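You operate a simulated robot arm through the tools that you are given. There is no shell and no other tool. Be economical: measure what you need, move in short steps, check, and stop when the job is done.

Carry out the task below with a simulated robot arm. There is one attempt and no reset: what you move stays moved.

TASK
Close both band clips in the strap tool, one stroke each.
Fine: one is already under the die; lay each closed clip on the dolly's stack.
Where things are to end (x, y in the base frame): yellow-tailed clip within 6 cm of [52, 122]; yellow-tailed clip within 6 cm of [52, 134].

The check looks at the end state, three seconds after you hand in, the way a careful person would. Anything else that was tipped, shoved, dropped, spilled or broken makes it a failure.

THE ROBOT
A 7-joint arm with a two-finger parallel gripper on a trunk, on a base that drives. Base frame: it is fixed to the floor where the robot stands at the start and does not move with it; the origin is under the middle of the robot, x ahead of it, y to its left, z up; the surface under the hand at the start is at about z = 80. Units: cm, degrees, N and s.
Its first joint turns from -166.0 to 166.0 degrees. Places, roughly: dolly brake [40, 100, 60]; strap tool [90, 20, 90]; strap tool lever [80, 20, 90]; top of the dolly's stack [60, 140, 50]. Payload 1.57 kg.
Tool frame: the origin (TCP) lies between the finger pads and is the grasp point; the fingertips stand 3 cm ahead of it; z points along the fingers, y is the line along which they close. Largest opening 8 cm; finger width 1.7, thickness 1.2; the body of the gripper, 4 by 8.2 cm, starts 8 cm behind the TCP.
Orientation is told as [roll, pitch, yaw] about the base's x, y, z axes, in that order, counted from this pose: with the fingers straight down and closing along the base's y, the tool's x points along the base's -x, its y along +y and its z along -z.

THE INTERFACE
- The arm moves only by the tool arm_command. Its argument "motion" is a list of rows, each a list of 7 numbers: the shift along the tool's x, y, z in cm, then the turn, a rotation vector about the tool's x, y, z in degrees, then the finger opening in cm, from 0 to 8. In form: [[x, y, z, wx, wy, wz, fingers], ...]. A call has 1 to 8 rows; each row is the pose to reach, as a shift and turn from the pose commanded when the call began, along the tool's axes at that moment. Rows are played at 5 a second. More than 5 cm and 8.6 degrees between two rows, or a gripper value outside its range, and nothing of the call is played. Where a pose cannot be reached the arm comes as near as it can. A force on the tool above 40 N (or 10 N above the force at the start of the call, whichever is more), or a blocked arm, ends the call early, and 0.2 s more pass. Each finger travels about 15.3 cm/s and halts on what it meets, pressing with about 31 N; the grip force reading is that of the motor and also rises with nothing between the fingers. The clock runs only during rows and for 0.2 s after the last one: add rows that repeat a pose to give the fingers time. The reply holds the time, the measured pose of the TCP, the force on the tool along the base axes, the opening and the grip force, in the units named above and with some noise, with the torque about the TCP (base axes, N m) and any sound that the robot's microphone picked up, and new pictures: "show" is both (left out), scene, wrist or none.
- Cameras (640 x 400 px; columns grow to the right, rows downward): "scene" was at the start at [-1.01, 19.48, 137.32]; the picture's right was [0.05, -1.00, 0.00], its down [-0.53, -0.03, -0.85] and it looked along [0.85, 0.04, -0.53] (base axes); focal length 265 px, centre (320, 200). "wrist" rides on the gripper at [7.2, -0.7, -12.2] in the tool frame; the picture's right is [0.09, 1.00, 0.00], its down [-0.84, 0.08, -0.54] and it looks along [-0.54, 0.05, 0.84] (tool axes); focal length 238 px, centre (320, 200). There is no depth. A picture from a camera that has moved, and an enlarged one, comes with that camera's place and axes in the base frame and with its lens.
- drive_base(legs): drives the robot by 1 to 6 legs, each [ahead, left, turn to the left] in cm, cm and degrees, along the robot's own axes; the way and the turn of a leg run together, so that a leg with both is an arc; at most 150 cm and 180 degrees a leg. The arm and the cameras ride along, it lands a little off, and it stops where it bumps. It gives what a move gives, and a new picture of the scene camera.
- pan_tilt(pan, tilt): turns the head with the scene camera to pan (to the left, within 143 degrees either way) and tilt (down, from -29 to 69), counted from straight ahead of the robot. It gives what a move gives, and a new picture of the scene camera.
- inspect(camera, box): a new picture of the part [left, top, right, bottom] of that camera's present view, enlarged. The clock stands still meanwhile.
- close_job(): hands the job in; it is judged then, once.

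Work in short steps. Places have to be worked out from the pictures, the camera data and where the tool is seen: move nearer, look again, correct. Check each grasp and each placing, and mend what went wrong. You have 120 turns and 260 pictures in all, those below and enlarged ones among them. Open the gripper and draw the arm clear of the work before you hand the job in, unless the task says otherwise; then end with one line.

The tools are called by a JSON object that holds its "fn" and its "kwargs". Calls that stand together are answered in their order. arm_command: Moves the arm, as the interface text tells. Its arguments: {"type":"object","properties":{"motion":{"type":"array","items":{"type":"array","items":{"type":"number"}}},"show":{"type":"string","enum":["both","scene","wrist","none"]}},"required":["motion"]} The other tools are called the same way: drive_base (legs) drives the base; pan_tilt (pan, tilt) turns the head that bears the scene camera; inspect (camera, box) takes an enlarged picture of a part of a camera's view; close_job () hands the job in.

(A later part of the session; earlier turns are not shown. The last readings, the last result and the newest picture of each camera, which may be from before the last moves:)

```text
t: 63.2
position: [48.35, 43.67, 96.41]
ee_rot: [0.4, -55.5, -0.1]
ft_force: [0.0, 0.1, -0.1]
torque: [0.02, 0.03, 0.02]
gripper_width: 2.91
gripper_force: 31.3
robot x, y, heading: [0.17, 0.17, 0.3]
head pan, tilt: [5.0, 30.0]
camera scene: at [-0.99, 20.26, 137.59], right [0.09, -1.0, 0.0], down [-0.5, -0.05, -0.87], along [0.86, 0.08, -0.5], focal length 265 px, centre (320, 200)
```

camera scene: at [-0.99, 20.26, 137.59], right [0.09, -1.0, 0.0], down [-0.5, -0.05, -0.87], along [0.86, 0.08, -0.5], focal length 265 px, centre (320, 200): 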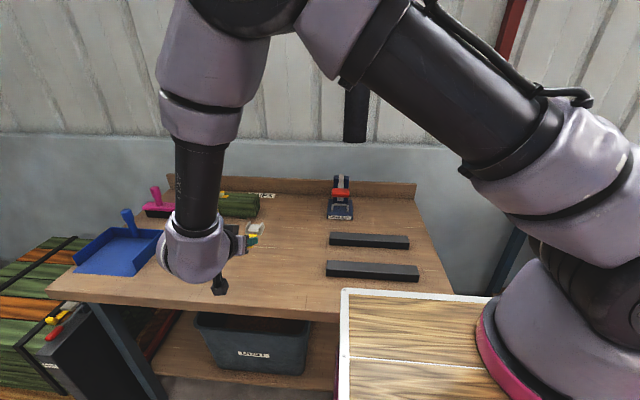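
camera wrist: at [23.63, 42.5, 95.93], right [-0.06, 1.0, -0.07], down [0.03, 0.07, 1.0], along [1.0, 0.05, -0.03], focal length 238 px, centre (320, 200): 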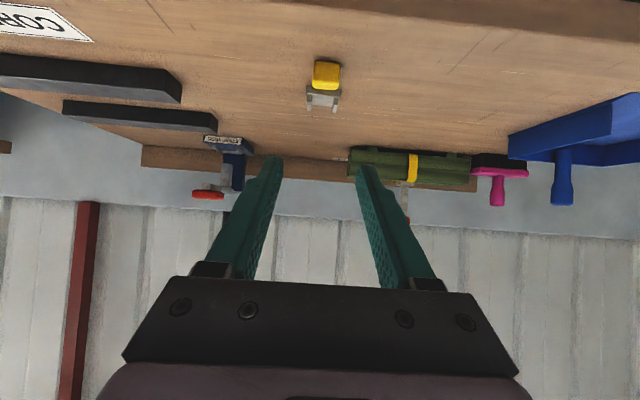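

Firm hold. Moving in front of the tool.

{"fn": "arm_command", "kwargs": {"motion": [[-0.7, -3.85, 2.3, 0, 0, 0, 1], [-1.4, -7.7, 4.6, 0, 0, 0, 1], [-2.1, -11.5, 6.9, 0, 0, 0, 1], [-2.8, -15.4, 9.1, 0, 0, 0, 1], [-3.4, -19.2, 11.4, 0, 0, 0, 1], [-4.1, -23, 13.7, 0, 0, 0, 1], [-4.1, -23, 13.7, 0, 0, 0, 1]], "show": "both"}}

{"fn": "inspect", "kwargs": {"camera": "wrist", "box": [220, 80, 420, 250]}}

{"fn": "inspect", "kwargs": {"camera": "scene", "box": [290, 165, 390, 245]}}

```text
t: 64.8
position: [61.94, 20.59, 92.07]
ee_rot: [0.5, -55.4, -0.1]
ft_force: [-0.3, 0.2, -0.9]
torque: [-0.02, 0.03, 0.03]
gripper_width: 2.9
gripper_force: 31.0
robot x, y, heading: [0.41, 0.4, 0.5]
head pan, tilt: [5.0, 30.0]
camera scene: at [-1.0, 20.25, 137.6], right [0.09, -1.0, 0.0], down [-0.5, -0.05, -0.87], along [0.86, 0.08, -0.5], focal length 265 px, centre (320, 200)
camera wrist: at [47.78, 19.83, 92.95], right [-0.06, 1.0, -0.07], down [0.03, 0.07, 1.0], along [1.0, 0.05, -0.03], focal length 238 px, centre (320, 200)
```

scene: 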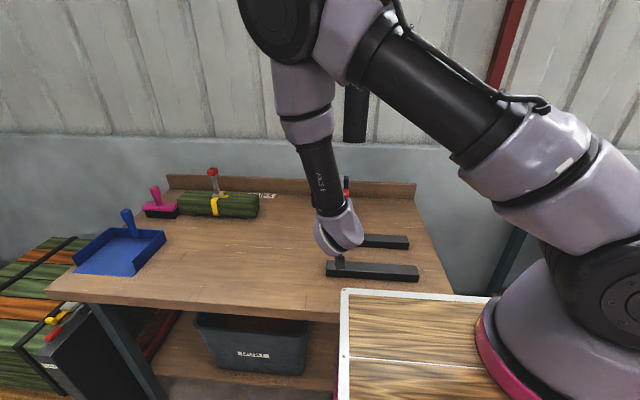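
wrist: 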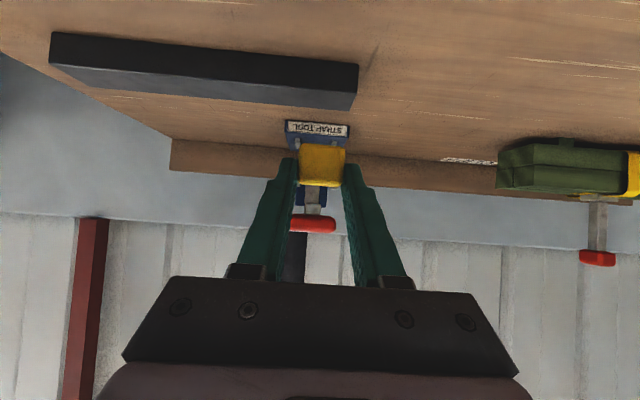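

```text
2.35 times, centred on (320, 165) of wrist
camera zoom: at [47.78, 19.83, 92.95], right [-0.06, 1.0, -0.07], down [0.03, 0.07, 1.0], along [1.0, 0.05, -0.03], focal length 561 px, centre (320, 282)
```

zoom: 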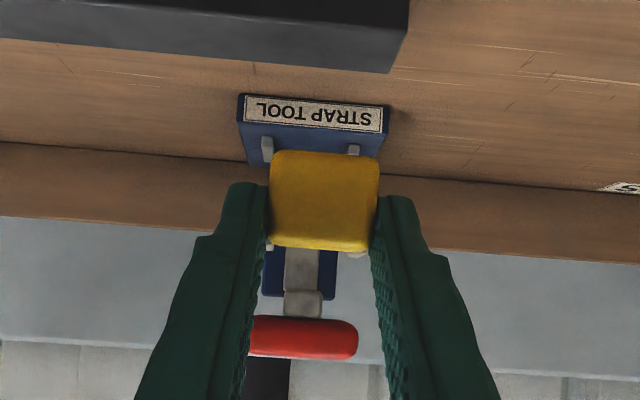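

```text
5.00 times, centred on (340, 205) of scene
camera zoom: at [-1.0, 20.25, 137.6], right [0.09, -1.0, 0.0], down [-0.5, -0.05, -0.87], along [0.86, 0.08, -0.5], focal length 1327 px, centre (220, 175)
```

zoom: 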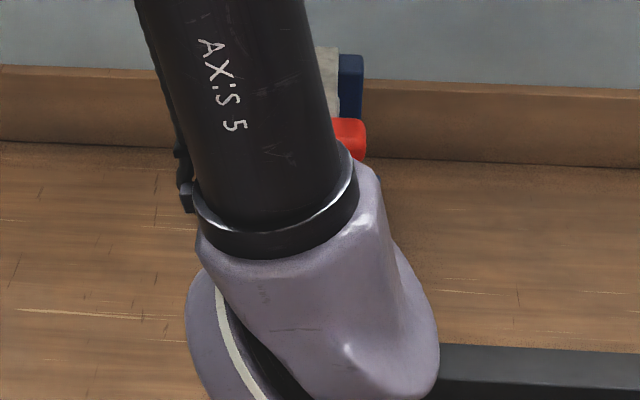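

Clip held the same way laterally as when seated earlier. Advancing to (74, 20.6, 88), above the bar and short of the guides.

{"fn": "arm_command", "kwargs": {"motion": [[-1.2, 0, 4, 0, 0, 0, 1], [-2.4, 0, 8, 0, 0, 0, 1], [-3.5, 0, 12.2, 0, 0, 0, 1], [-3.5, 0, 12.2, 0, 0, 0, 1]], "show": "none"}}

{"fn": "inspect", "kwargs": {"camera": "wrist", "box": [220, 80, 420, 250]}}

{"fn": "inspect", "kwargs": {"camera": "scene", "box": [290, 165, 390, 245]}}

```text
t: 65.8
position: [74.11, 20.67, 87.65]
ee_rot: [0.4, -55.5, -0.1]
ft_force: [0.0, -0.3, -0.7]
torque: [0.0, 0.04, 0.01]
gripper_width: 2.91
gripper_force: 31.1
robot x, y, heading: [-0.06, 0.54, 0.1]
head pan, tilt: [5.0, 30.0]
```

```text
2.35 times, centred on (320, 165) of wrist
camera zoom: at [59.92, 19.95, 88.66], right [-0.06, 1.0, -0.07], down [0.03, 0.07, 1.0], along [1.0, 0.05, -0.03], focal length 561 px, centre (320, 282)
```

zoom: 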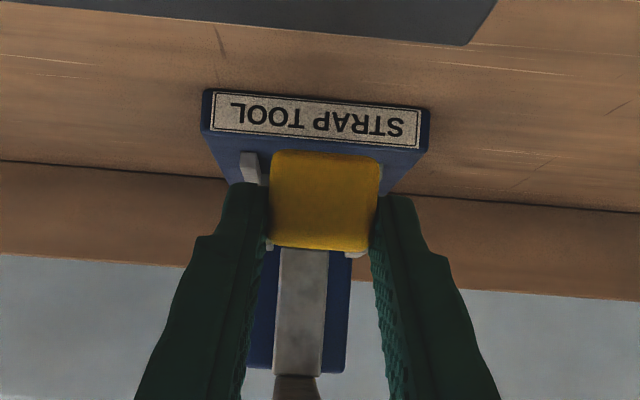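

```text
5.00 times, centred on (340, 205) of scene
camera zoom: at [-1.0, 20.25, 137.6], right [0.09, -1.0, 0.0], down [-0.5, -0.05, -0.87], along [0.86, 0.08, -0.5], focal length 1327 px, centre (220, 175)
```

zoom: 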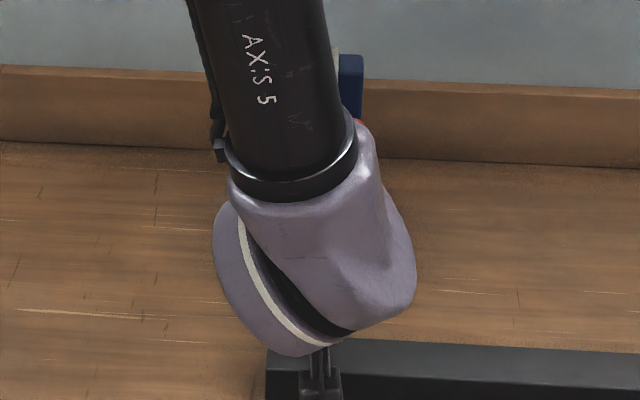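

Aligned to within ~1 mm with the tool's midline. I lower to z≈85.7 and slide in 3 cm.

{"fn": "arm_command", "kwargs": {"motion": [[0.8, 0.07, 0.55, 0, 0, 0, 1], [1.6, 0.07, 1.1, 0, 0, 0, 1], [1.05, 0.07, 1.9, 0, 0, 0, 1], [0.5, 0.07, 2.75, 0, 0, 0, 1], [-0.1, 0.07, 3.55, 0, 0, 0, 1], [-0.1, 0.07, 3.55, 0, 0, 0, 1]], "show": "none"}}

{"fn": "inspect", "kwargs": {"camera": "wrist", "box": [220, 80, 420, 250]}}

```text
t: 67.2
position: [77.09, 20.79, 85.91]
ee_rot: [0.5, -55.5, 0.0]
ft_force: [0.0, -0.2, -0.2]
torque: [0.0, 0.01, 0.0]
gripper_width: 2.91
gripper_force: 30.9
robot x, y, heading: [0.1, 0.41, 0.3]
head pan, tilt: [5.0, 30.0]
```

```text
2.35 times, centred on (320, 165) of wrist
camera zoom: at [62.8, 20.06, 86.9], right [-0.06, 1.0, -0.07], down [0.03, 0.07, 1.0], along [1.0, 0.05, -0.03], focal length 561 px, centre (320, 282)
```

zoom: 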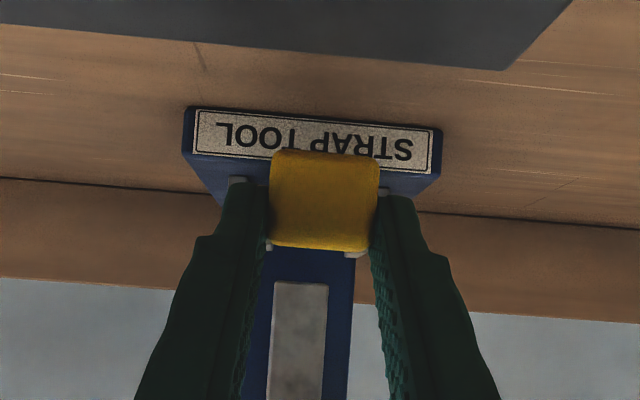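

Still aligned, no contact. Lower 0.4 and slide on 2 cm.

{"fn": "arm_command", "kwargs": {"motion": [[0.33, -0.03, 0.23, 0, 0, 0, 1], [-0.1, -0.03, 0.85, 0, 0, 0, 1], [-0.5, -0.03, 1.45, 0, 0, 0, 1], [-0.8, -0.03, 1.9, 0, 0, 0, 1], [-0.8, -0.03, 1.9, 0, 0, 0, 1]], "show": "none"}}

{"fn": "inspect", "kwargs": {"camera": "wrist", "box": [220, 80, 420, 250]}}

```text
t: 68.5
position: [79.13, 20.88, 85.5]
ee_rot: [0.4, -55.4, 0.0]
ft_force: [-0.1, 0.8, -1.1]
torque: [0.04, 0.03, 0.01]
gripper_width: 2.94
gripper_force: 30.6
robot x, y, heading: [-0.04, 0.58, 0.3]
head pan, tilt: [5.0, 30.0]
```

```text
2.35 times, centred on (320, 165) of wrist
camera zoom: at [64.92, 20.05, 86.47], right [-0.06, 1.0, -0.07], down [0.03, 0.07, 1.0], along [1.0, 0.05, -0.03], focal length 561 px, centre (320, 282)
```

zoom: 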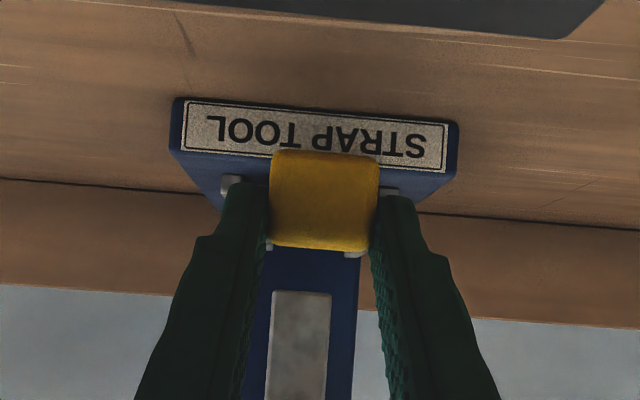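

Guides are flanking the clip now. Sliding another 1 cm with a small lowering.

{"fn": "arm_command", "kwargs": {"motion": [[-0.2, -0.05, 0.5, 0, 0, 0, 1], [-0.35, -0.05, 0.8, 0, 0, 0, 1], [-0.4, -0.05, 1.05, 0, 0, 0, 1], [-0.4, -0.05, 1.05, 0, 0, 0, 1]], "show": "none"}}

{"fn": "inspect", "kwargs": {"camera": "wrist", "box": [220, 80, 420, 250]}}

```text
t: 69.5
position: [80.1, 20.68, 85.25]
ee_rot: [0.4, -55.6, -0.1]
ft_force: [-0.9, -0.3, -0.4]
torque: [0.0, 0.0, 0.03]
gripper_width: 2.87
gripper_force: 31.0
robot x, y, heading: [0.53, 0.49, 0.4]
head pan, tilt: [5.0, 30.0]
```

```text
2.35 times, centred on (320, 165) of wrist
camera zoom: at [65.95, 19.97, 86.16], right [-0.06, 1.0, -0.07], down [0.03, 0.07, 1.0], along [1.0, 0.05, -0.03], focal length 561 px, centre (320, 282)
```

zoom: 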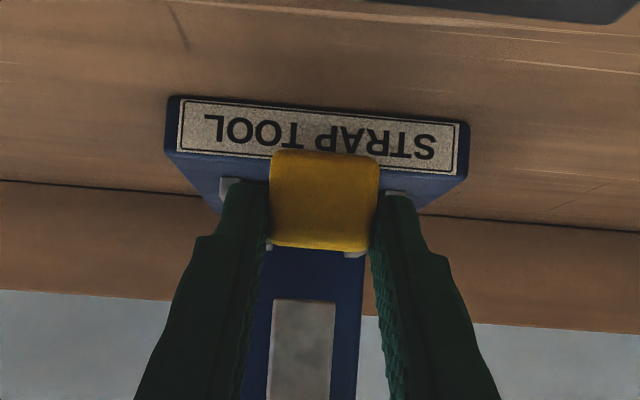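

Half a centimetre to go; finish the slide in small steps and feel for the back stop.

{"fn": "arm_command", "kwargs": {"motion": [[-0.1, 0, 0.25, 0, 0, 0, 1], [-0.2, 0, 0.45, 0, 0, 0, 1], [-0.25, 0, 0.6, 0, 0, 0, 1], [-0.1, 0, 0.7, 0, 0, 0, 1], [-0.1, 0, 0.7, 0, 0, 0, 1]], "show": "none"}}

{"fn": "inspect", "kwargs": {"camera": "wrist", "box": [220, 80, 420, 250]}}

```text
t: 70.7
position: [80.78, 20.75, 85.09]
ee_rot: [0.4, -55.5, 0.0]
ft_force: [-17.6, -2.1, 11.2]
torque: [-0.09, -2.18, -0.13]
gripper_width: 2.92
gripper_force: 30.8
robot x, y, heading: [-0.01, 0.19, 0.3]
head pan, tilt: [5.0, 30.0]
```

```text
2.35 times, centred on (320, 165) of wrist
camera zoom: at [66.52, 19.98, 85.99], right [-0.06, 1.0, -0.07], down [0.03, 0.07, 1.0], along [1.0, 0.05, -0.03], focal length 561 px, centre (320, 282)
```

zoom: 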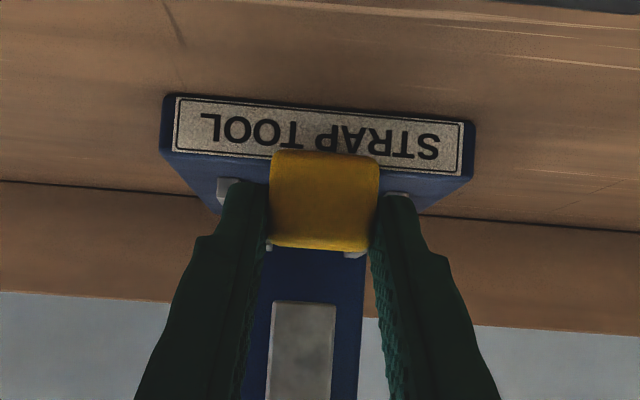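

The torque says the wrist is now brushing the handle (and the clip presses on the base). I back off 0.5 cm and check the force before releasing.

{"fn": "arm_command", "kwargs": {"motion": [[0.1, 0, -0.2, 0, 0, 0, 1], [0.2, 0, -0.45, 0, 0, 0, 1], [0.2, 0, -0.45, 0, 0, 0, 1]], "show": "none"}}

{"fn": "inspect", "kwargs": {"camera": "scene", "box": [290, 165, 390, 245]}}

```text
t: 71.5
position: [80.48, 20.74, 85.05]
ee_rot: [0.3, -55.5, -0.1]
ft_force: [2.1, -1.3, 5.6]
torque: [-0.16, -0.6, -0.03]
gripper_width: 2.87
gripper_force: 31.3
robot x, y, heading: [-0.53, 0.25, 0.2]
head pan, tilt: [5.0, 30.0]
```

```text
5.00 times, centred on (340, 205) of scene
camera zoom: at [-0.99, 20.24, 137.6], right [0.09, -1.0, 0.0], down [-0.5, -0.05, -0.87], along [0.86, 0.08, -0.5], focal length 1327 px, centre (220, 175)
```

zoom: 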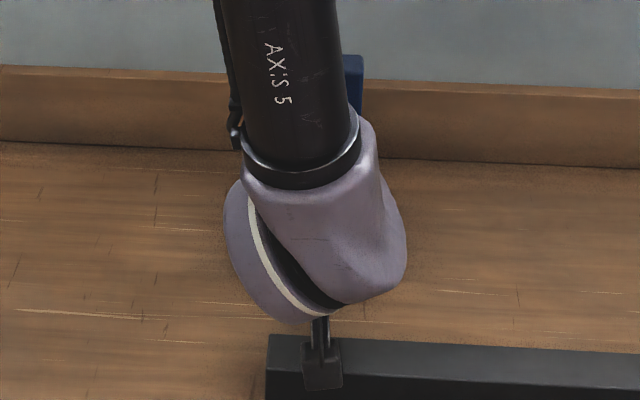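

Only the clip resting on the base remains (6 N). I release the tab and back off to look.

{"fn": "arm_command", "kwargs": {"motion": [[0, 0, 0, 0, 0, 0, 3.3], [0, 0, 0, 0, 0, 0, 4.2], [0, 0, 0, 0, 0, 0, 5], [0, 0, -2, 0, 0, 0, 5], [0, 0, -5, 0, 0, 0, 5], [0, 0, -5, 0, 0, 0, 5]], "show": "none"}}

{"fn": "inspect", "kwargs": {"camera": "wrist", "box": [220, 80, 420, 250]}}

```text
t: 72.8
position: [76.32, 20.64, 87.83]
ee_rot: [0.4, -55.5, -0.1]
ft_force: [-0.4, -0.6, 0.6]
torque: [0.02, 0.0, 0.02]
gripper_width: 5.03
gripper_force: 0.0
robot x, y, heading: [0.13, 0.71, 0.5]
head pan, tilt: [5.0, 30.0]
```

```text
2.35 times, centred on (320, 165) of wrist
camera zoom: at [62.02, 19.95, 88.82], right [-0.06, 1.0, -0.07], down [0.03, 0.07, 1.0], along [1.0, 0.05, -0.03], focal length 561 px, centre (320, 282)
```

zoom: 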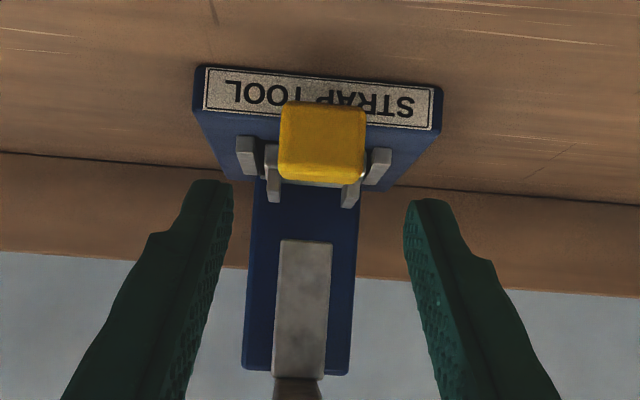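

The clip lies between the guides with its ears up, like the first one did. I retreat to see it from the scene camera for comparison.

{"fn": "arm_command", "kwargs": {"motion": [[0, 0, -4, 0, 0, 0, 5], [0, 0, -8, 0, 0, 0, 5], [0, 0, -12, 0, 0, 0, 5], [0, 0, -15, 0, 0, 0, 4], [-2, 4, -16, 0, 7, 0, 2], [-5, 8, -17, 0, 14, 0, 0], [-8, 12, -18, 0, 21, 0, 0], [-11, 15, -18, 0, 28, 0, 0]], "show": "none"}}

{"fn": "inspect", "kwargs": {"camera": "scene", "box": [310, 165, 370, 225]}}

```text
refused: row 6 steps farther than a row can; nothing moved
```

```text
6.67 times, centred on (340, 195) of scene
camera zoom: at [-0.99, 20.25, 137.6], right [0.09, -1.0, 0.0], down [-0.5, -0.05, -0.87], along [0.86, 0.08, -0.5], focal length 1769 px, centre (187, 233)
```

zoom: 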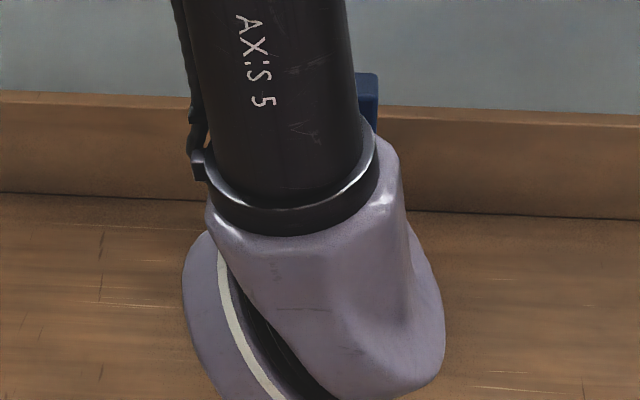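

Refused for step size; smaller steps.

{"fn": "arm_command", "kwargs": {"motion": [[0, 0, -4, 0, 0, 0, 5], [0, 0, -8, 0, 0, 0, 5], [0, 0, -12, 0, 0, 0, 5], [-1, 1, -15, 0, 7, 0, 4], [-3, 4, -16, 0, 14, 0, 2], [-5, 7.5, -17, 0, 21, 0, 0], [-7.5, 11, -18, 0, 28, 0, 0], [-10, 14, -18, 0, 35, 0, 0]], "show": "none"}}

{"fn": "inspect", "kwargs": {"camera": "scene", "box": [310, 165, 370, 225]}}

```text
t: 74.7
position: [66.59, 34.53, 106.46]
ee_rot: [0.3, -20.5, 0.5]
ft_force: [-2.3, 1.9, 1.1]
torque: [-0.14, -0.13, -0.03]
gripper_width: 0.0
gripper_force: 21.3
robot x, y, heading: [0.46, 0.65, 0.0]
head pan, tilt: [5.0, 30.0]
```

```text
6.67 times, centred on (340, 195) of scene
camera zoom: at [-1.14, 20.32, 137.59], right [0.09, -1.0, 0.0], down [-0.5, -0.05, -0.87], along [0.86, 0.08, -0.5], focal length 1769 px, centre (187, 233)
```

zoom: 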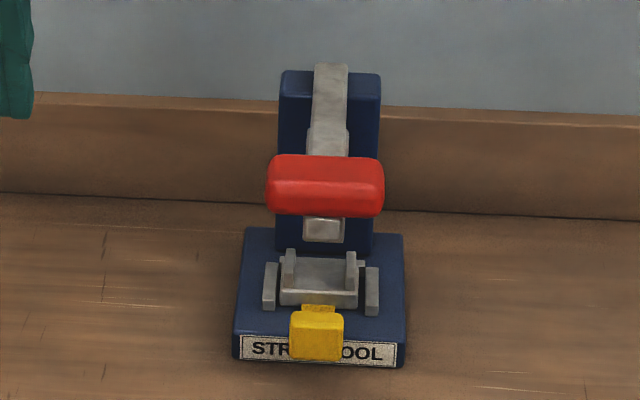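

The clip is seated just as the first was. Now the closed fingers go above the handle, vertical again.

{"fn": "arm_command", "kwargs": {"motion": [[-1, -2, 0, 0, 7, 0, 0], [-2.5, -5, 1, 0, 14, 0, 0], [-4.5, -8, 2.5, 0, 20.3, 0, 0], [-6.9, -11, 4.3, 0, 20.3, 0, 0], [-9.25, -13.8, 6.1, 0, 20.3, 0, 0], [-9.25, -13.8, 6.1, 0, 20.3, 0, 0]], "show": "wrist"}}

{"fn": "inspect", "kwargs": {"camera": "scene", "box": [310, 145, 370, 225]}}

```text
t: 76.0
position: [77.92, 20.73, 103.75]
ee_rot: [0.2, -0.2, 0.2]
ft_force: [-0.2, 0.0, -0.3]
torque: [0.02, 0.03, -0.01]
gripper_width: 0.0
gripper_force: 21.7
robot x, y, heading: [0.23, -0.08, 0.2]
head pan, tilt: [5.0, 30.0]
camera wrist: at [70.59, 19.99, 115.89], right [-0.1, 1.0, 0.0], down [0.83, 0.08, 0.54], along [0.54, 0.06, -0.84], focal length 238 px, centre (320, 200)
```

wrist: 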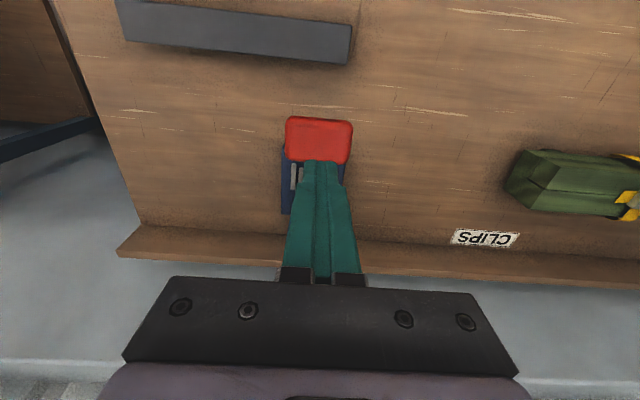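

```text
5.00 times, centred on (340, 185) of scene
camera zoom: at [-0.99, 20.24, 137.6], right [0.09, -1.0, 0.0], down [-0.5, -0.05, -0.87], along [0.86, 0.08, -0.5], focal length 1327 px, centre (220, 275)
```

zoom: 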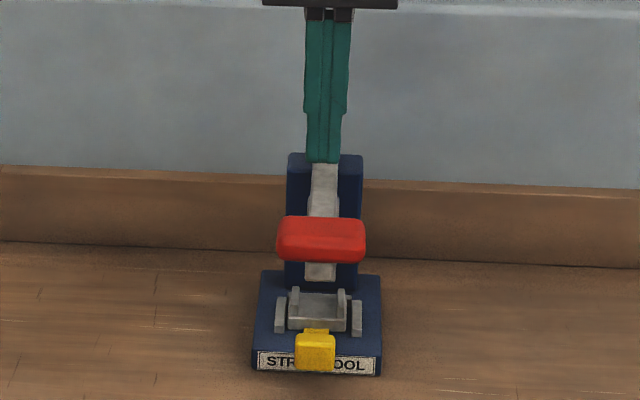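

On line with the handle. One stroke down till the stop.

{"fn": "arm_command", "kwargs": {"motion": [[0.5, 0, 2.5, 0, 0, 0, 0], [0.5, 0, 4.5, 0, 0, 0, 0], [0.5, 0, 6, 0, 0, 0, 0], [0.5, 0, 7.3, 0, 0, 0, 0], [0.5, 0, 8.4, 0, 0, 0, 0], [0.5, 0, 9.2, 0, 0, 0, 0], [0.5, 0, 9.9, 0, 0, 0, 0], [0.5, 0, 10.6, 0, 0, 0, 0]], "show": "none"}}

{"fn": "inspect", "kwargs": {"camera": "scene", "box": [310, 145, 370, 225]}}

```text
t: 77.9
position: [77.41, 20.64, 93.75]
ee_rot: [0.1, -0.5, 0.3]
ft_force: [-11.4, -5.7, 19.8]
torque: [-0.2, 0.21, 0.02]
gripper_width: 0.0
gripper_force: 21.5
robot x, y, heading: [-0.13, 0.44, 0.2]
head pan, tilt: [5.0, 30.0]
stopped in row 8: the force on the tool passed its limit at 47 N (the readings are from after the stop); the commanded pose is now the measured one
```

```text
5.00 times, centred on (340, 185) of scene
camera zoom: at [-1.11, 20.19, 137.6], right [0.09, -1.0, 0.0], down [-0.5, -0.05, -0.87], along [0.86, 0.08, -0.5], focal length 1327 px, centre (220, 275)
```

zoom: 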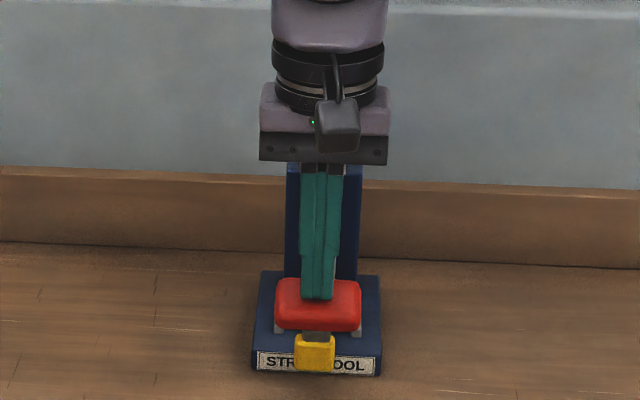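

Same depth and stop force as the first stroke. Lift and check.

{"fn": "arm_command", "kwargs": {"motion": [[0, 0, -1, 0, 0, 0, 0], [0, 0, -3, 0, 0, 0, 0], [0, 0, -6, 0, 0, 0, 0], [0, 0, -10, 0, 0, 0, 0], [0, 0, -14, 0, 0, 0, 0], [0, 0, -14, 0, 0, 0, 0]], "show": "none"}}

{"fn": "inspect", "kwargs": {"camera": "scene", "box": [310, 165, 370, 225]}}

```text
t: 79.3
position: [77.22, 20.8, 107.49]
ee_rot: [0.1, -0.5, 0.3]
ft_force: [0.4, 0.3, -1.3]
torque: [-0.02, 0.0, 0.0]
gripper_width: 0.0
gripper_force: 21.4
robot x, y, heading: [-0.01, 0.41, 0.3]
head pan, tilt: [5.0, 30.0]
```

```text
6.67 times, centred on (340, 195) of scene
camera zoom: at [-0.98, 20.24, 137.6], right [0.09, -1.0, 0.0], down [-0.5, -0.05, -0.87], along [0.86, 0.08, -0.5], focal length 1769 px, centre (187, 233)
```

zoom: 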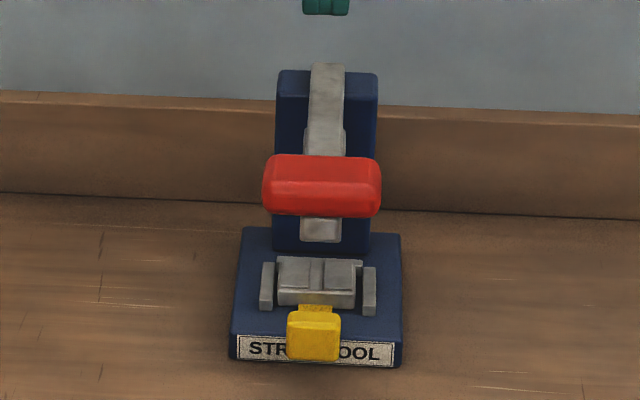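

Closed cleanly. Same withdrawal as before: back off and tilt to 55°.

{"fn": "arm_command", "kwargs": {"motion": [[2.5, 0, 0, 0, -8, 0, 2], [5, 0, 0, 0, -16, 0, 4], [7.5, 0, 1, 0, -24, 0, 5], [10, 0, 2.5, 0, -32, 0, 5], [12.5, 0, 4, 0, -40, 0, 5], [15, 0, 6, 0, -48, 0, 5], [17.5, 0, 8, 0, -55, 0, 5], [17.5, 0, 8, 0, -55, 0, 5]], "show": "none"}}

{"fn": "arm_command", "kwargs": {"motion": [[0.2, 0, 4, 0, 0, 0, 5], [0.4, 0, 8, 0, 0, 0, 5], [0.6, 0, 12, 0, 0, 0, 5], [0.8, 0, 16, 0, 0, 0, 5], [1.0, 0, 19, 0, 0, 0, 5], [1.0, 0, 19, 0, 0, 0, 5]], "show": "none"}}

{"fn": "inspect", "kwargs": {"camera": "wrist", "box": [220, 30, 420, 200]}}

```text
t: 81.1
position: [60.04, 20.69, 99.77]
ee_rot: [0.4, -55.5, 0.1]
ft_force: [0.6, -0.3, -1.9]
torque: [0.02, 0.02, 0.03]
gripper_width: 4.98
gripper_force: 0.0
robot x, y, heading: [0.1, 0.47, 0.1]
head pan, tilt: [5.0, 30.0]
```

```text
t: 82.5
position: [75.12, 20.82, 87.87]
ee_rot: [0.5, -55.4, -0.1]
ft_force: [0.0, -0.7, -0.6]
torque: [0.0, 0.0, 0.0]
gripper_width: 5.01
gripper_force: 0.0
robot x, y, heading: [-0.23, 0.59, -0.1]
head pan, tilt: [5.0, 30.0]
```

```text
2.35 times, centred on (320, 115) of wrist
camera zoom: at [60.95, 20.13, 88.88], right [-0.06, 1.0, -0.07], down [0.03, 0.07, 1.0], along [1.0, 0.05, -0.03], focal length 561 px, centre (320, 400)
```

zoom: 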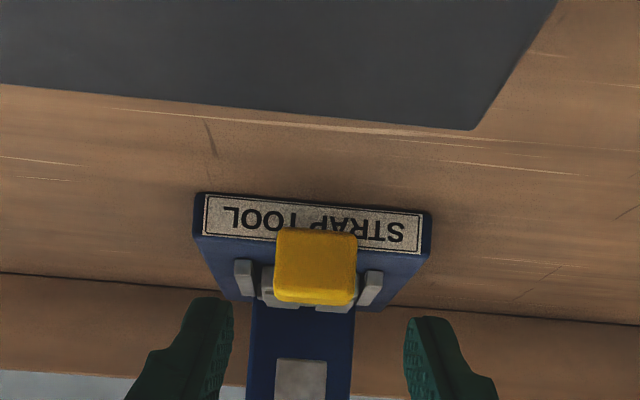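

Same view as the first time. Advance and grip.

{"fn": "arm_command", "kwargs": {"motion": [[0, -0.12, 2, 0, 0, 0, 5], [0, -0.12, 4, 0, 0, 0, 5], [0, -0.12, 5.8, 0, 0, 0, 5], [0, -0.12, 5.8, 0, 0, 0, 5], [0, -0.12, 5.8, 0, 0, 0, 3], [0, -0.12, 5.8, 0, 0, 0, 1], [0, -0.12, 5.8, 0, 0, 0, 1]], "show": "none"}}

{"fn": "inspect", "kwargs": {"camera": "wrist", "box": [220, 80, 420, 250]}}

```text
t: 84.1
position: [79.96, 20.75, 84.65]
ee_rot: [0.3, -55.4, -0.1]
ft_force: [0.2, -0.3, -0.1]
torque: [-0.03, 0.0, 0.0]
gripper_width: 2.88
gripper_force: 30.8
robot x, y, heading: [0.09, 0.45, 0.2]
head pan, tilt: [5.0, 30.0]
```

```text
2.35 times, centred on (320, 165) of wrist
camera zoom: at [65.71, 19.95, 85.62], right [-0.06, 1.0, -0.07], down [0.03, 0.07, 1.0], along [1.0, 0.05, -0.03], focal length 561 px, centre (320, 282)
```

zoom: 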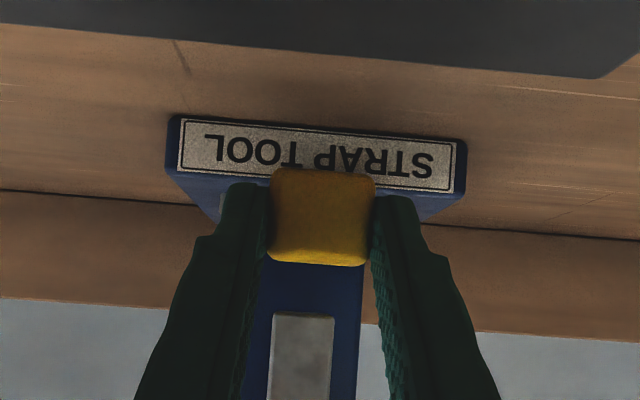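

Gripped. Pull straight back 6.3 cm with a slight rise, stopping before the bar.

{"fn": "arm_command", "kwargs": {"motion": [[0.45, 0, -0.85, 0, 0, 0, 1], [1.0, 0, -1.75, 0, 0, 0, 1], [1.75, 0, -3.0, 0, 0, 0, 1], [2.5, 0, -4.2, 0, 0, 0, 1], [3.24, 0, -5.42, 0, 0, 0, 1], [3.24, 0, -5.42, 0, 0, 0, 1]], "show": "none"}}

{"fn": "inspect", "kwargs": {"camera": "wrist", "box": [220, 80, 420, 250]}}

```text
t: 85.5
position: [73.48, 20.58, 85.03]
ee_rot: [0.4, -55.3, 0.0]
ft_force: [-0.7, -0.6, -1.6]
torque: [0.02, 0.01, 0.01]
gripper_width: 2.91
gripper_force: 31.0
robot x, y, heading: [0.15, 0.55, 0.4]
head pan, tilt: [5.0, 30.0]
```

```text
2.35 times, centred on (320, 165) of wrist
camera zoom: at [59.34, 19.88, 85.86], right [-0.06, 1.0, -0.07], down [0.03, 0.07, 1.0], along [1.0, 0.05, -0.03], focal length 561 px, centre (320, 282)
```

zoom: 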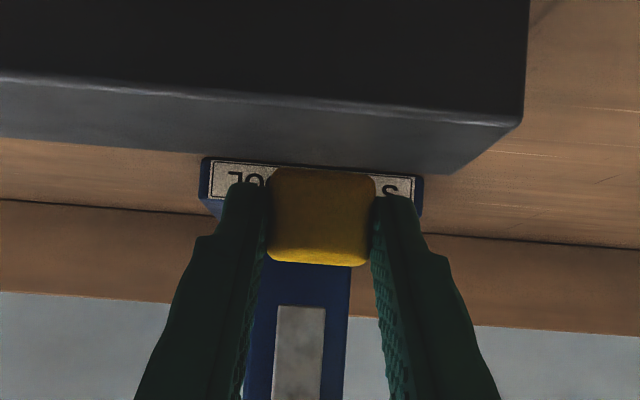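

Free, no force. Lift straight up, then back.

{"fn": "arm_command", "kwargs": {"motion": [[-0.8, 0, -0.6, 0, 0, 0, 1], [-1.6, 0, -1.15, 0, 0, 0, 1], [-2.5, 0, -1.7, 0, 0, 0, 1], [-2.5, 0, -4.5, 0, 0, 0, 1], [-2.5, 0, -8.5, 0, 0, 0, 1], [-4.5, 0, -12, 0, 0, 0, 1], [-7.5, 0, -14.5, 0, 0, 0, 1], [-7.5, 0, -14.5, 0, 0, 0, 1]], "show": "both"}}

{"fn": "inspect", "kwargs": {"camera": "scene", "box": [290, 165, 430, 285]}}

```text
t: 87.3
position: [66.07, 20.57, 99.51]
ee_rot: [0.4, -55.4, -0.1]
ft_force: [-0.8, -0.9, -1.2]
torque: [-0.01, 0.02, 0.01]
gripper_width: 2.88
gripper_force: 30.7
robot x, y, heading: [0.08, 0.0, 0.3]
head pan, tilt: [5.0, 30.0]
camera scene: at [-0.98, 20.25, 137.6], right [0.09, -1.0, 0.0], down [-0.5, -0.05, -0.87], along [0.86, 0.08, -0.5], focal length 265 px, centre (320, 200)
camera wrist: at [51.84, 19.98, 100.42], right [-0.06, 1.0, -0.07], down [0.03, 0.07, 1.0], along [1.0, 0.05, -0.03], focal length 238 px, centre (320, 200)
```

scene: 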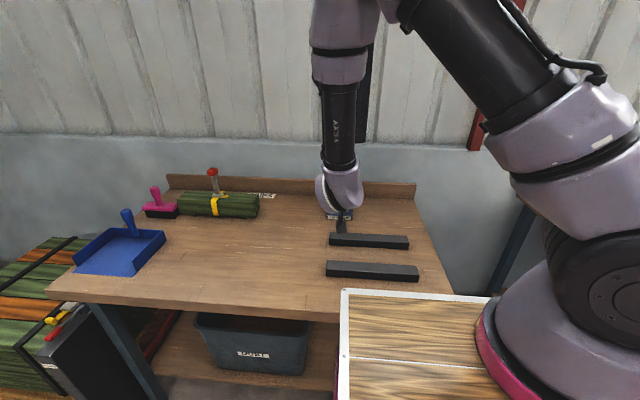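
wrist: 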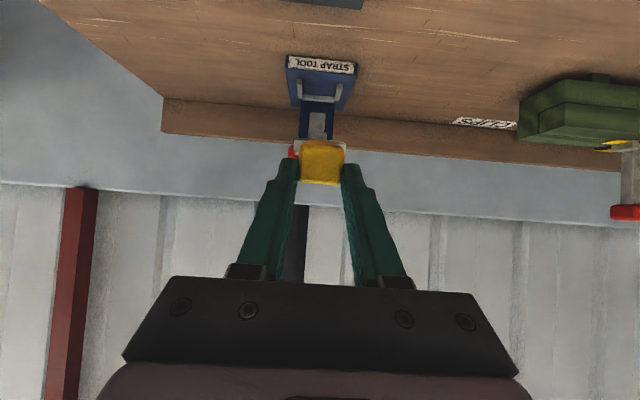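

```text
3.33 times, centred on (360, 225) of scene
camera zoom: at [-0.98, 20.25, 137.6], right [0.09, -1.0, 0.0], down [-0.5, -0.05, -0.87], along [0.86, 0.08, -0.5], focal length 885 px, centre (187, 117)
```

zoom: 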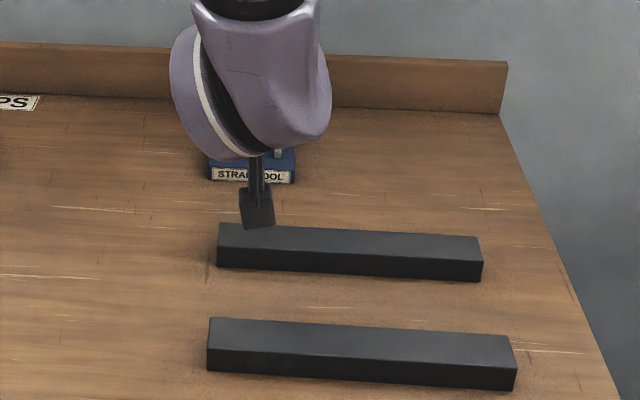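

Second closed clip is in hand; tool and bars unmoved. Raise a bit more, then drive back and left as before.

{"fn": "arm_command", "kwargs": {"motion": [[-2.9, 0, -2, 0, 0, 0, 1], [-5.8, 0, -4, 0, 0, 0, 1], [-5.8, 0, -4, 0, 0, 0, 1]], "show": "none"}}

{"fn": "drive_base", "kwargs": {"legs": [[-15, 0, 0], [0, 95, 0]]}}

{"fn": "pan_tilt", "kwargs": {"pan": 30, "tilt": 42}}

```text
t: 88.1
position: [66.07, 20.63, 106.48]
ee_rot: [0.4, -55.3, 0.0]
ft_force: [0.0, -0.7, -0.5]
torque: [-0.01, -0.03, 0.03]
gripper_width: 2.89
gripper_force: 31.1
robot x, y, heading: [-0.27, 0.34, 0.4]
head pan, tilt: [5.0, 30.0]
```

```text
t: 94.0
position: [51.12, 115.17, 106.43]
ee_rot: [0.4, -55.3, -0.2]
ft_force: [0.4, 1.3, -0.2]
torque: [-0.04, 0.04, -0.02]
gripper_width: 2.89
gripper_force: 31.1
robot x, y, heading: [-14.97, 95.32, 0.1]
head pan, tilt: [5.0, 30.0]
camera scene: at [-15.87, 115.01, 137.6], right [0.09, -1.0, 0.0], down [-0.5, -0.04, -0.87], along [0.86, 0.08, -0.5], focal length 265 px, centre (320, 200)
```

scene: 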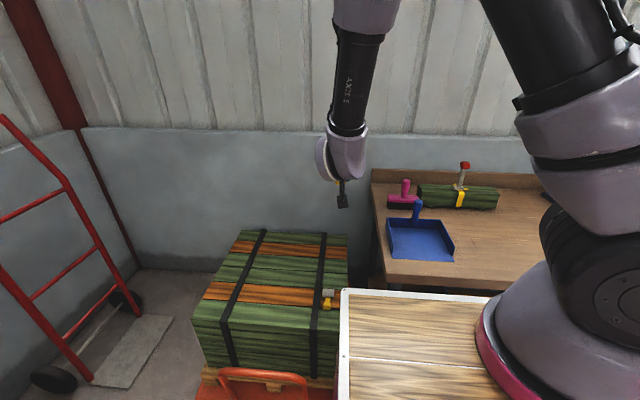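

```text
t: 94.9
position: [51.18, 115.22, 106.46]
ee_rot: [0.4, -55.4, -0.2]
ft_force: [0.1, -0.7, -1.4]
torque: [0.01, 0.02, 0.0]
gripper_width: 2.91
gripper_force: 30.5
robot x, y, heading: [-15.16, 95.19, 0.5]
head pan, tilt: [30.0, 42.0]
camera scene: at [-17.64, 118.4, 135.77], right [0.5, -0.87, 0.0], down [-0.58, -0.34, -0.74], along [0.64, 0.37, -0.67], focal length 265 px, centre (320, 200)
```

scene: 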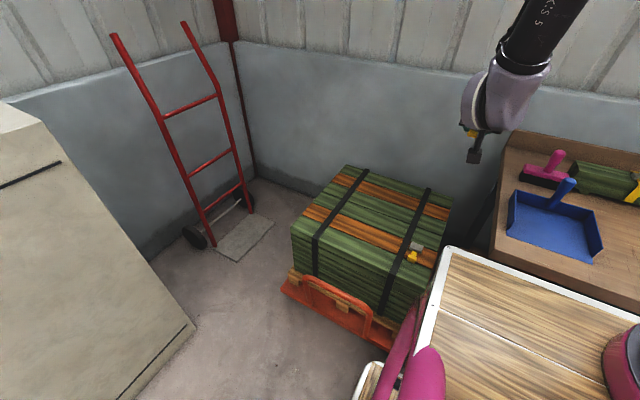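

Moving over (46, 132.5) and down to z≈80.

{"fn": "arm_command", "kwargs": {"motion": [[3.5, 2.5, 1.5, 0, 0, 0, 1], [7.05, 4.95, 3.05, 0, 0, 0, 1], [10.6, 7.4, 4.6, 0, 0, 0, 1], [14.1, 9.9, 6.1, 0, 0, 0, 1], [17.6, 12.35, 7.65, 0, 0, 0, 1], [21.2, 14.8, 9.2, 0, 0, 0, 1], [24.7, 17.3, 10.7, 0, 0, 0, 1], [24.7, 17.3, 10.7, 0, 0, 0, 1]]}}

```text
t: 96.7
position: [46.08, 132.7, 80.19]
ee_rot: [0.4, -55.4, -0.1]
ft_force: [-1.2, -1.1, 0.2]
torque: [0.02, 0.03, 0.03]
gripper_width: 2.88
gripper_force: 30.5
robot x, y, heading: [-15.1, 95.26, 0.2]
head pan, tilt: [30.0, 42.0]
camera scene: at [-17.65, 118.4, 135.77], right [0.5, -0.87, 0.0], down [-0.58, -0.34, -0.74], along [0.64, 0.37, -0.67], focal length 265 px, centre (320, 200)
camera wrist: at [31.85, 131.97, 81.12], right [-0.05, 1.0, -0.07], down [0.03, 0.07, 1.0], along [1.0, 0.05, -0.03], focal length 238 px, centre (320, 200)
```

scene: 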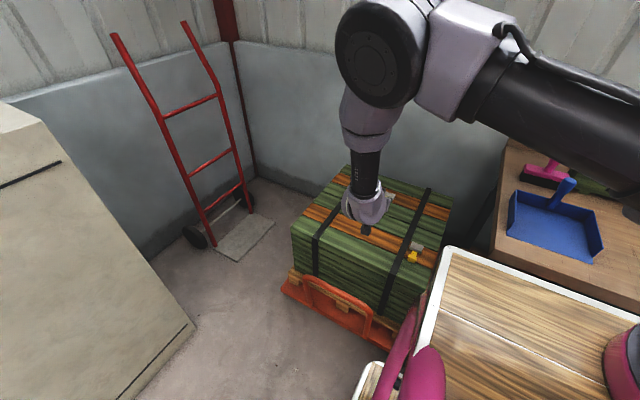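
wrist: 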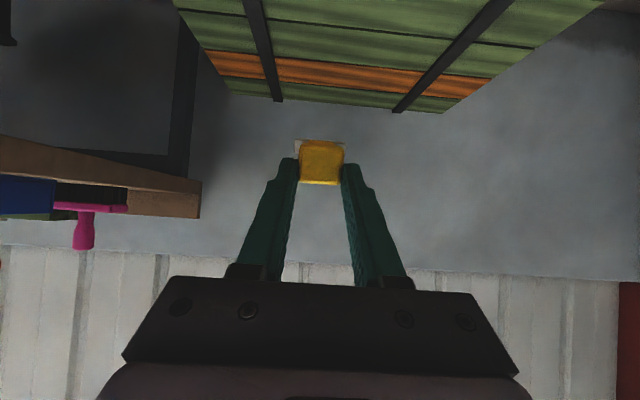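

The clip's nose hangs slightly lower than the tab. Lowering to z≈61.

{"fn": "arm_command", "kwargs": {"motion": [[3.2, 0, 2.2, 0, 0, 0, 1], [6.4, 0, 4.4, 0, 0, 0, 1], [9.5, 0, 6.6, 0, 0, 0, 1], [12.7, 0, 8.8, 0, 0, 0, 1], [15.8, 0, 10.9, 0, 0, 0, 1], [15.8, 0, 10.9, 0, 0, 0, 1]], "show": "none"}}

{"fn": "inspect", "kwargs": {"camera": "wrist", "box": [220, 80, 420, 250]}}

{"fn": "inspect", "kwargs": {"camera": "scene", "box": [320, 150, 460, 300]}}

```text
t: 98.1
position: [45.85, 132.8, 60.93]
ee_rot: [0.3, -55.4, -0.2]
ft_force: [0.9, 0.3, -0.9]
torque: [-0.03, 0.03, -0.01]
gripper_width: 2.88
gripper_force: 31.1
robot x, y, heading: [-14.86, 94.79, 0.3]
head pan, tilt: [30.0, 42.0]
```

```text
2.35 times, centred on (320, 165) of wrist
camera zoom: at [31.71, 131.93, 61.9], right [-0.05, 1.0, -0.07], down [0.03, 0.07, 1.0], along [1.0, 0.05, -0.03], focal length 561 px, centre (320, 282)
```

zoom: 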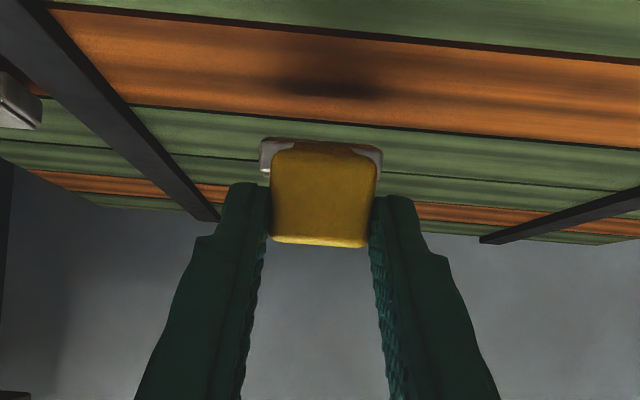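

```text
2.67 times, centred on (390, 225) of scene
camera zoom: at [-17.65, 118.41, 135.77], right [0.5, -0.87, 0.0], down [-0.58, -0.34, -0.74], along [0.64, 0.37, -0.67], focal length 708 px, centre (133, 133)
```

zoom: 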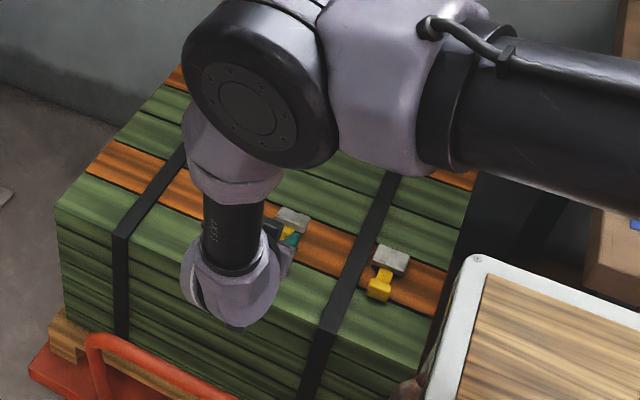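

Descending in small rows to contact.

{"fn": "arm_command", "kwargs": {"motion": [[0.5, 0, 0.35, 0, 0, 0, 1], [1.0, 0, 0.7, 0, 0, 0, 1], [1.5, 0, 1.05, 0, 0, 0, 1], [2.0, 0, 1.4, 0, 0, 0, 1], [2.5, 0, 1.7, 0, 0, 0, 1], [2.9, 0, 2.0, 0, 0, 0, 1], [3.3, 0, 2.3, 0, 0, 0, 1]], "show": "none"}}

{"fn": "inspect", "kwargs": {"camera": "wrist", "box": [220, 80, 420, 250]}}

```text
t: 99.7
position: [45.92, 132.81, 56.95]
ee_rot: [0.5, -55.4, -0.2]
ft_force: [-3.3, 0.0, 9.8]
torque: [-0.02, -0.92, 0.09]
gripper_width: 2.91
gripper_force: 31.3
robot x, y, heading: [-15.06, 95.16, 0.1]
head pan, tilt: [30.0, 42.0]
```

```text
2.35 times, centred on (320, 165) of wrist
camera zoom: at [31.66, 132.04, 57.88], right [-0.05, 1.0, -0.07], down [0.03, 0.07, 1.0], along [1.0, 0.05, -0.03], focal length 561 px, centre (320, 282)
```

zoom: 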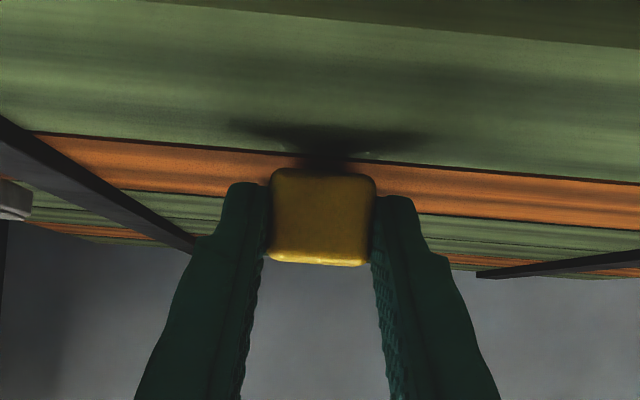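

The nose touched and the clip levelled itself. Another 0.6 cm down, then release.

{"fn": "arm_command", "kwargs": {"motion": [[0.25, 0, 0.17, 0, 0, 0, 1], [0.5, 0, 0.34, 0, 0, 0, 1], [0.5, 0, 0.34, 0, 0, 0, 2.9], [0.5, 0, 0.34, 0, 0, 0, 4], [0.5, 0, 0.34, 0, 0, 0, 5], [0.5, 0, 0.34, 0, 0, 0, 5]], "show": "none"}}

{"fn": "inspect", "kwargs": {"camera": "wrist", "box": [220, 80, 420, 250]}}

```text
t: 101.1
position: [45.75, 132.75, 56.38]
ee_rot: [0.5, -55.5, -0.2]
ft_force: [-1.7, 6.5, 16.1]
torque: [-0.23, -0.29, 0.15]
gripper_width: 4.37
gripper_force: 0.1
robot x, y, heading: [-14.8, 95.19, -0.0]
head pan, tilt: [30.0, 42.0]
```

```text
2.35 times, centred on (320, 165) of wrist
camera zoom: at [31.71, 132.12, 57.33], right [-0.05, 1.0, -0.07], down [0.03, 0.07, 1.0], along [1.0, 0.05, -0.03], focal length 561 px, centre (320, 282)
```

zoom: 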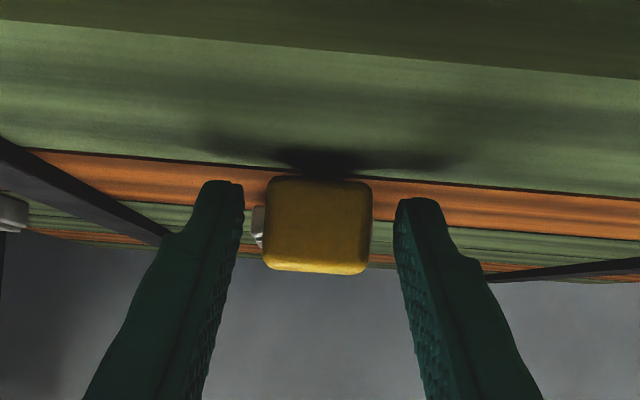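

Fingertips brush the planks; lift slightly, finish opening, then back out along the tool axis.

{"fn": "arm_command", "kwargs": {"motion": [[-0.3, 0, -0.2, 0, 0, 0, 5], [-0.4, 0, -0.3, 0, 0, 0, 5], [-0.4, 0, -3, 0, 0, 0, 5], [-0.4, 0, -6.5, 0, 0, 0, 5], [-2, 0, -10.5, 0, 0, 0, 5], [-5, 0, -14, 0, 0, 0, 5], [-8, 0, -17, 0, 0, 0, 5], [-8, 0, -17, 0, 0, 0, 5]], "show": "both"}}

{"fn": "inspect", "kwargs": {"camera": "scene", "box": [320, 150, 460, 300]}}

{"fn": "inspect", "kwargs": {"camera": "wrist", "box": [180, 0, 420, 180]}}

```text
t: 102.9
position: [36.53, 132.61, 72.27]
ee_rot: [0.3, -55.4, -0.1]
ft_force: [-0.1, -0.4, 0.2]
torque: [0.01, 0.0, 0.0]
gripper_width: 5.02
gripper_force: 0.2
robot x, y, heading: [-14.68, 94.9, -0.1]
head pan, tilt: [30.0, 42.0]
camera scene: at [-17.65, 118.41, 135.77], right [0.5, -0.87, 0.0], down [-0.58, -0.34, -0.74], along [0.64, 0.37, -0.67], focal length 265 px, centre (320, 200)
camera wrist: at [22.26, 131.97, 73.27], right [-0.05, 1.0, -0.07], down [0.03, 0.07, 1.0], along [1.0, 0.05, -0.03], focal length 238 px, centre (320, 200)
```

scene: 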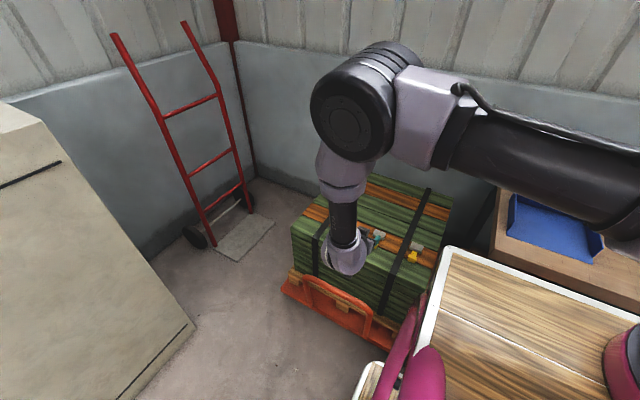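
wrist: 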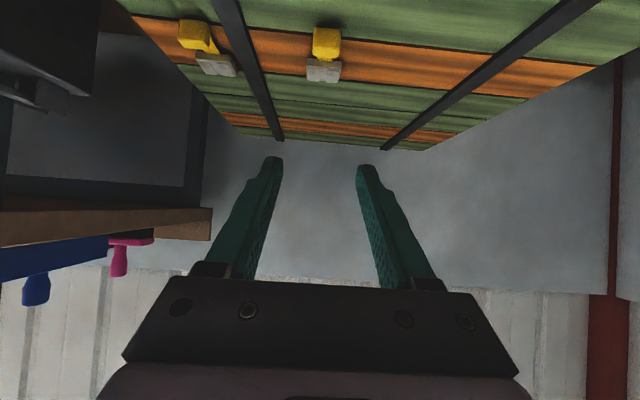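

```text
2.67 times, centred on (390, 225) of scene
camera zoom: at [-17.65, 118.41, 135.77], right [0.5, -0.87, 0.0], down [-0.58, -0.34, -0.74], along [0.64, 0.37, -0.67], focal length 708 px, centre (133, 133)
```

zoom: 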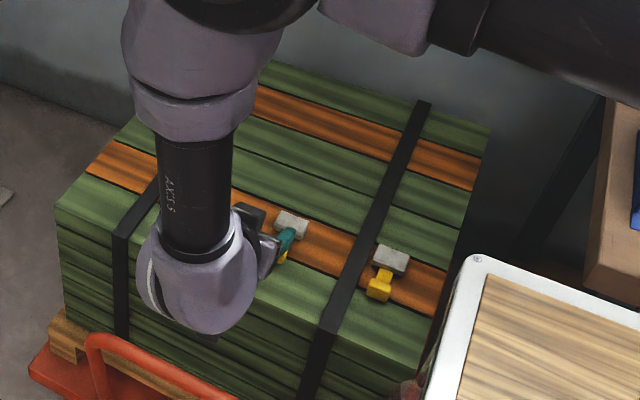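

```text
2.22 times, centred on (300, 90) of wrist
camera zoom: at [22.26, 131.97, 73.27], right [-0.05, 1.0, -0.07], down [0.03, 0.07, 1.0], along [1.0, 0.05, -0.03], focal length 530 px, centre (364, 444)
```

zoom: 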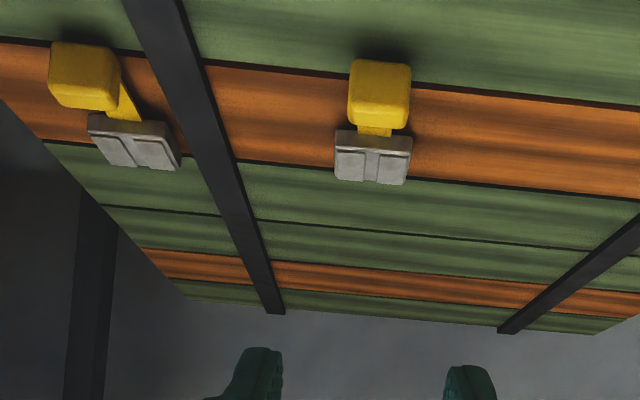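

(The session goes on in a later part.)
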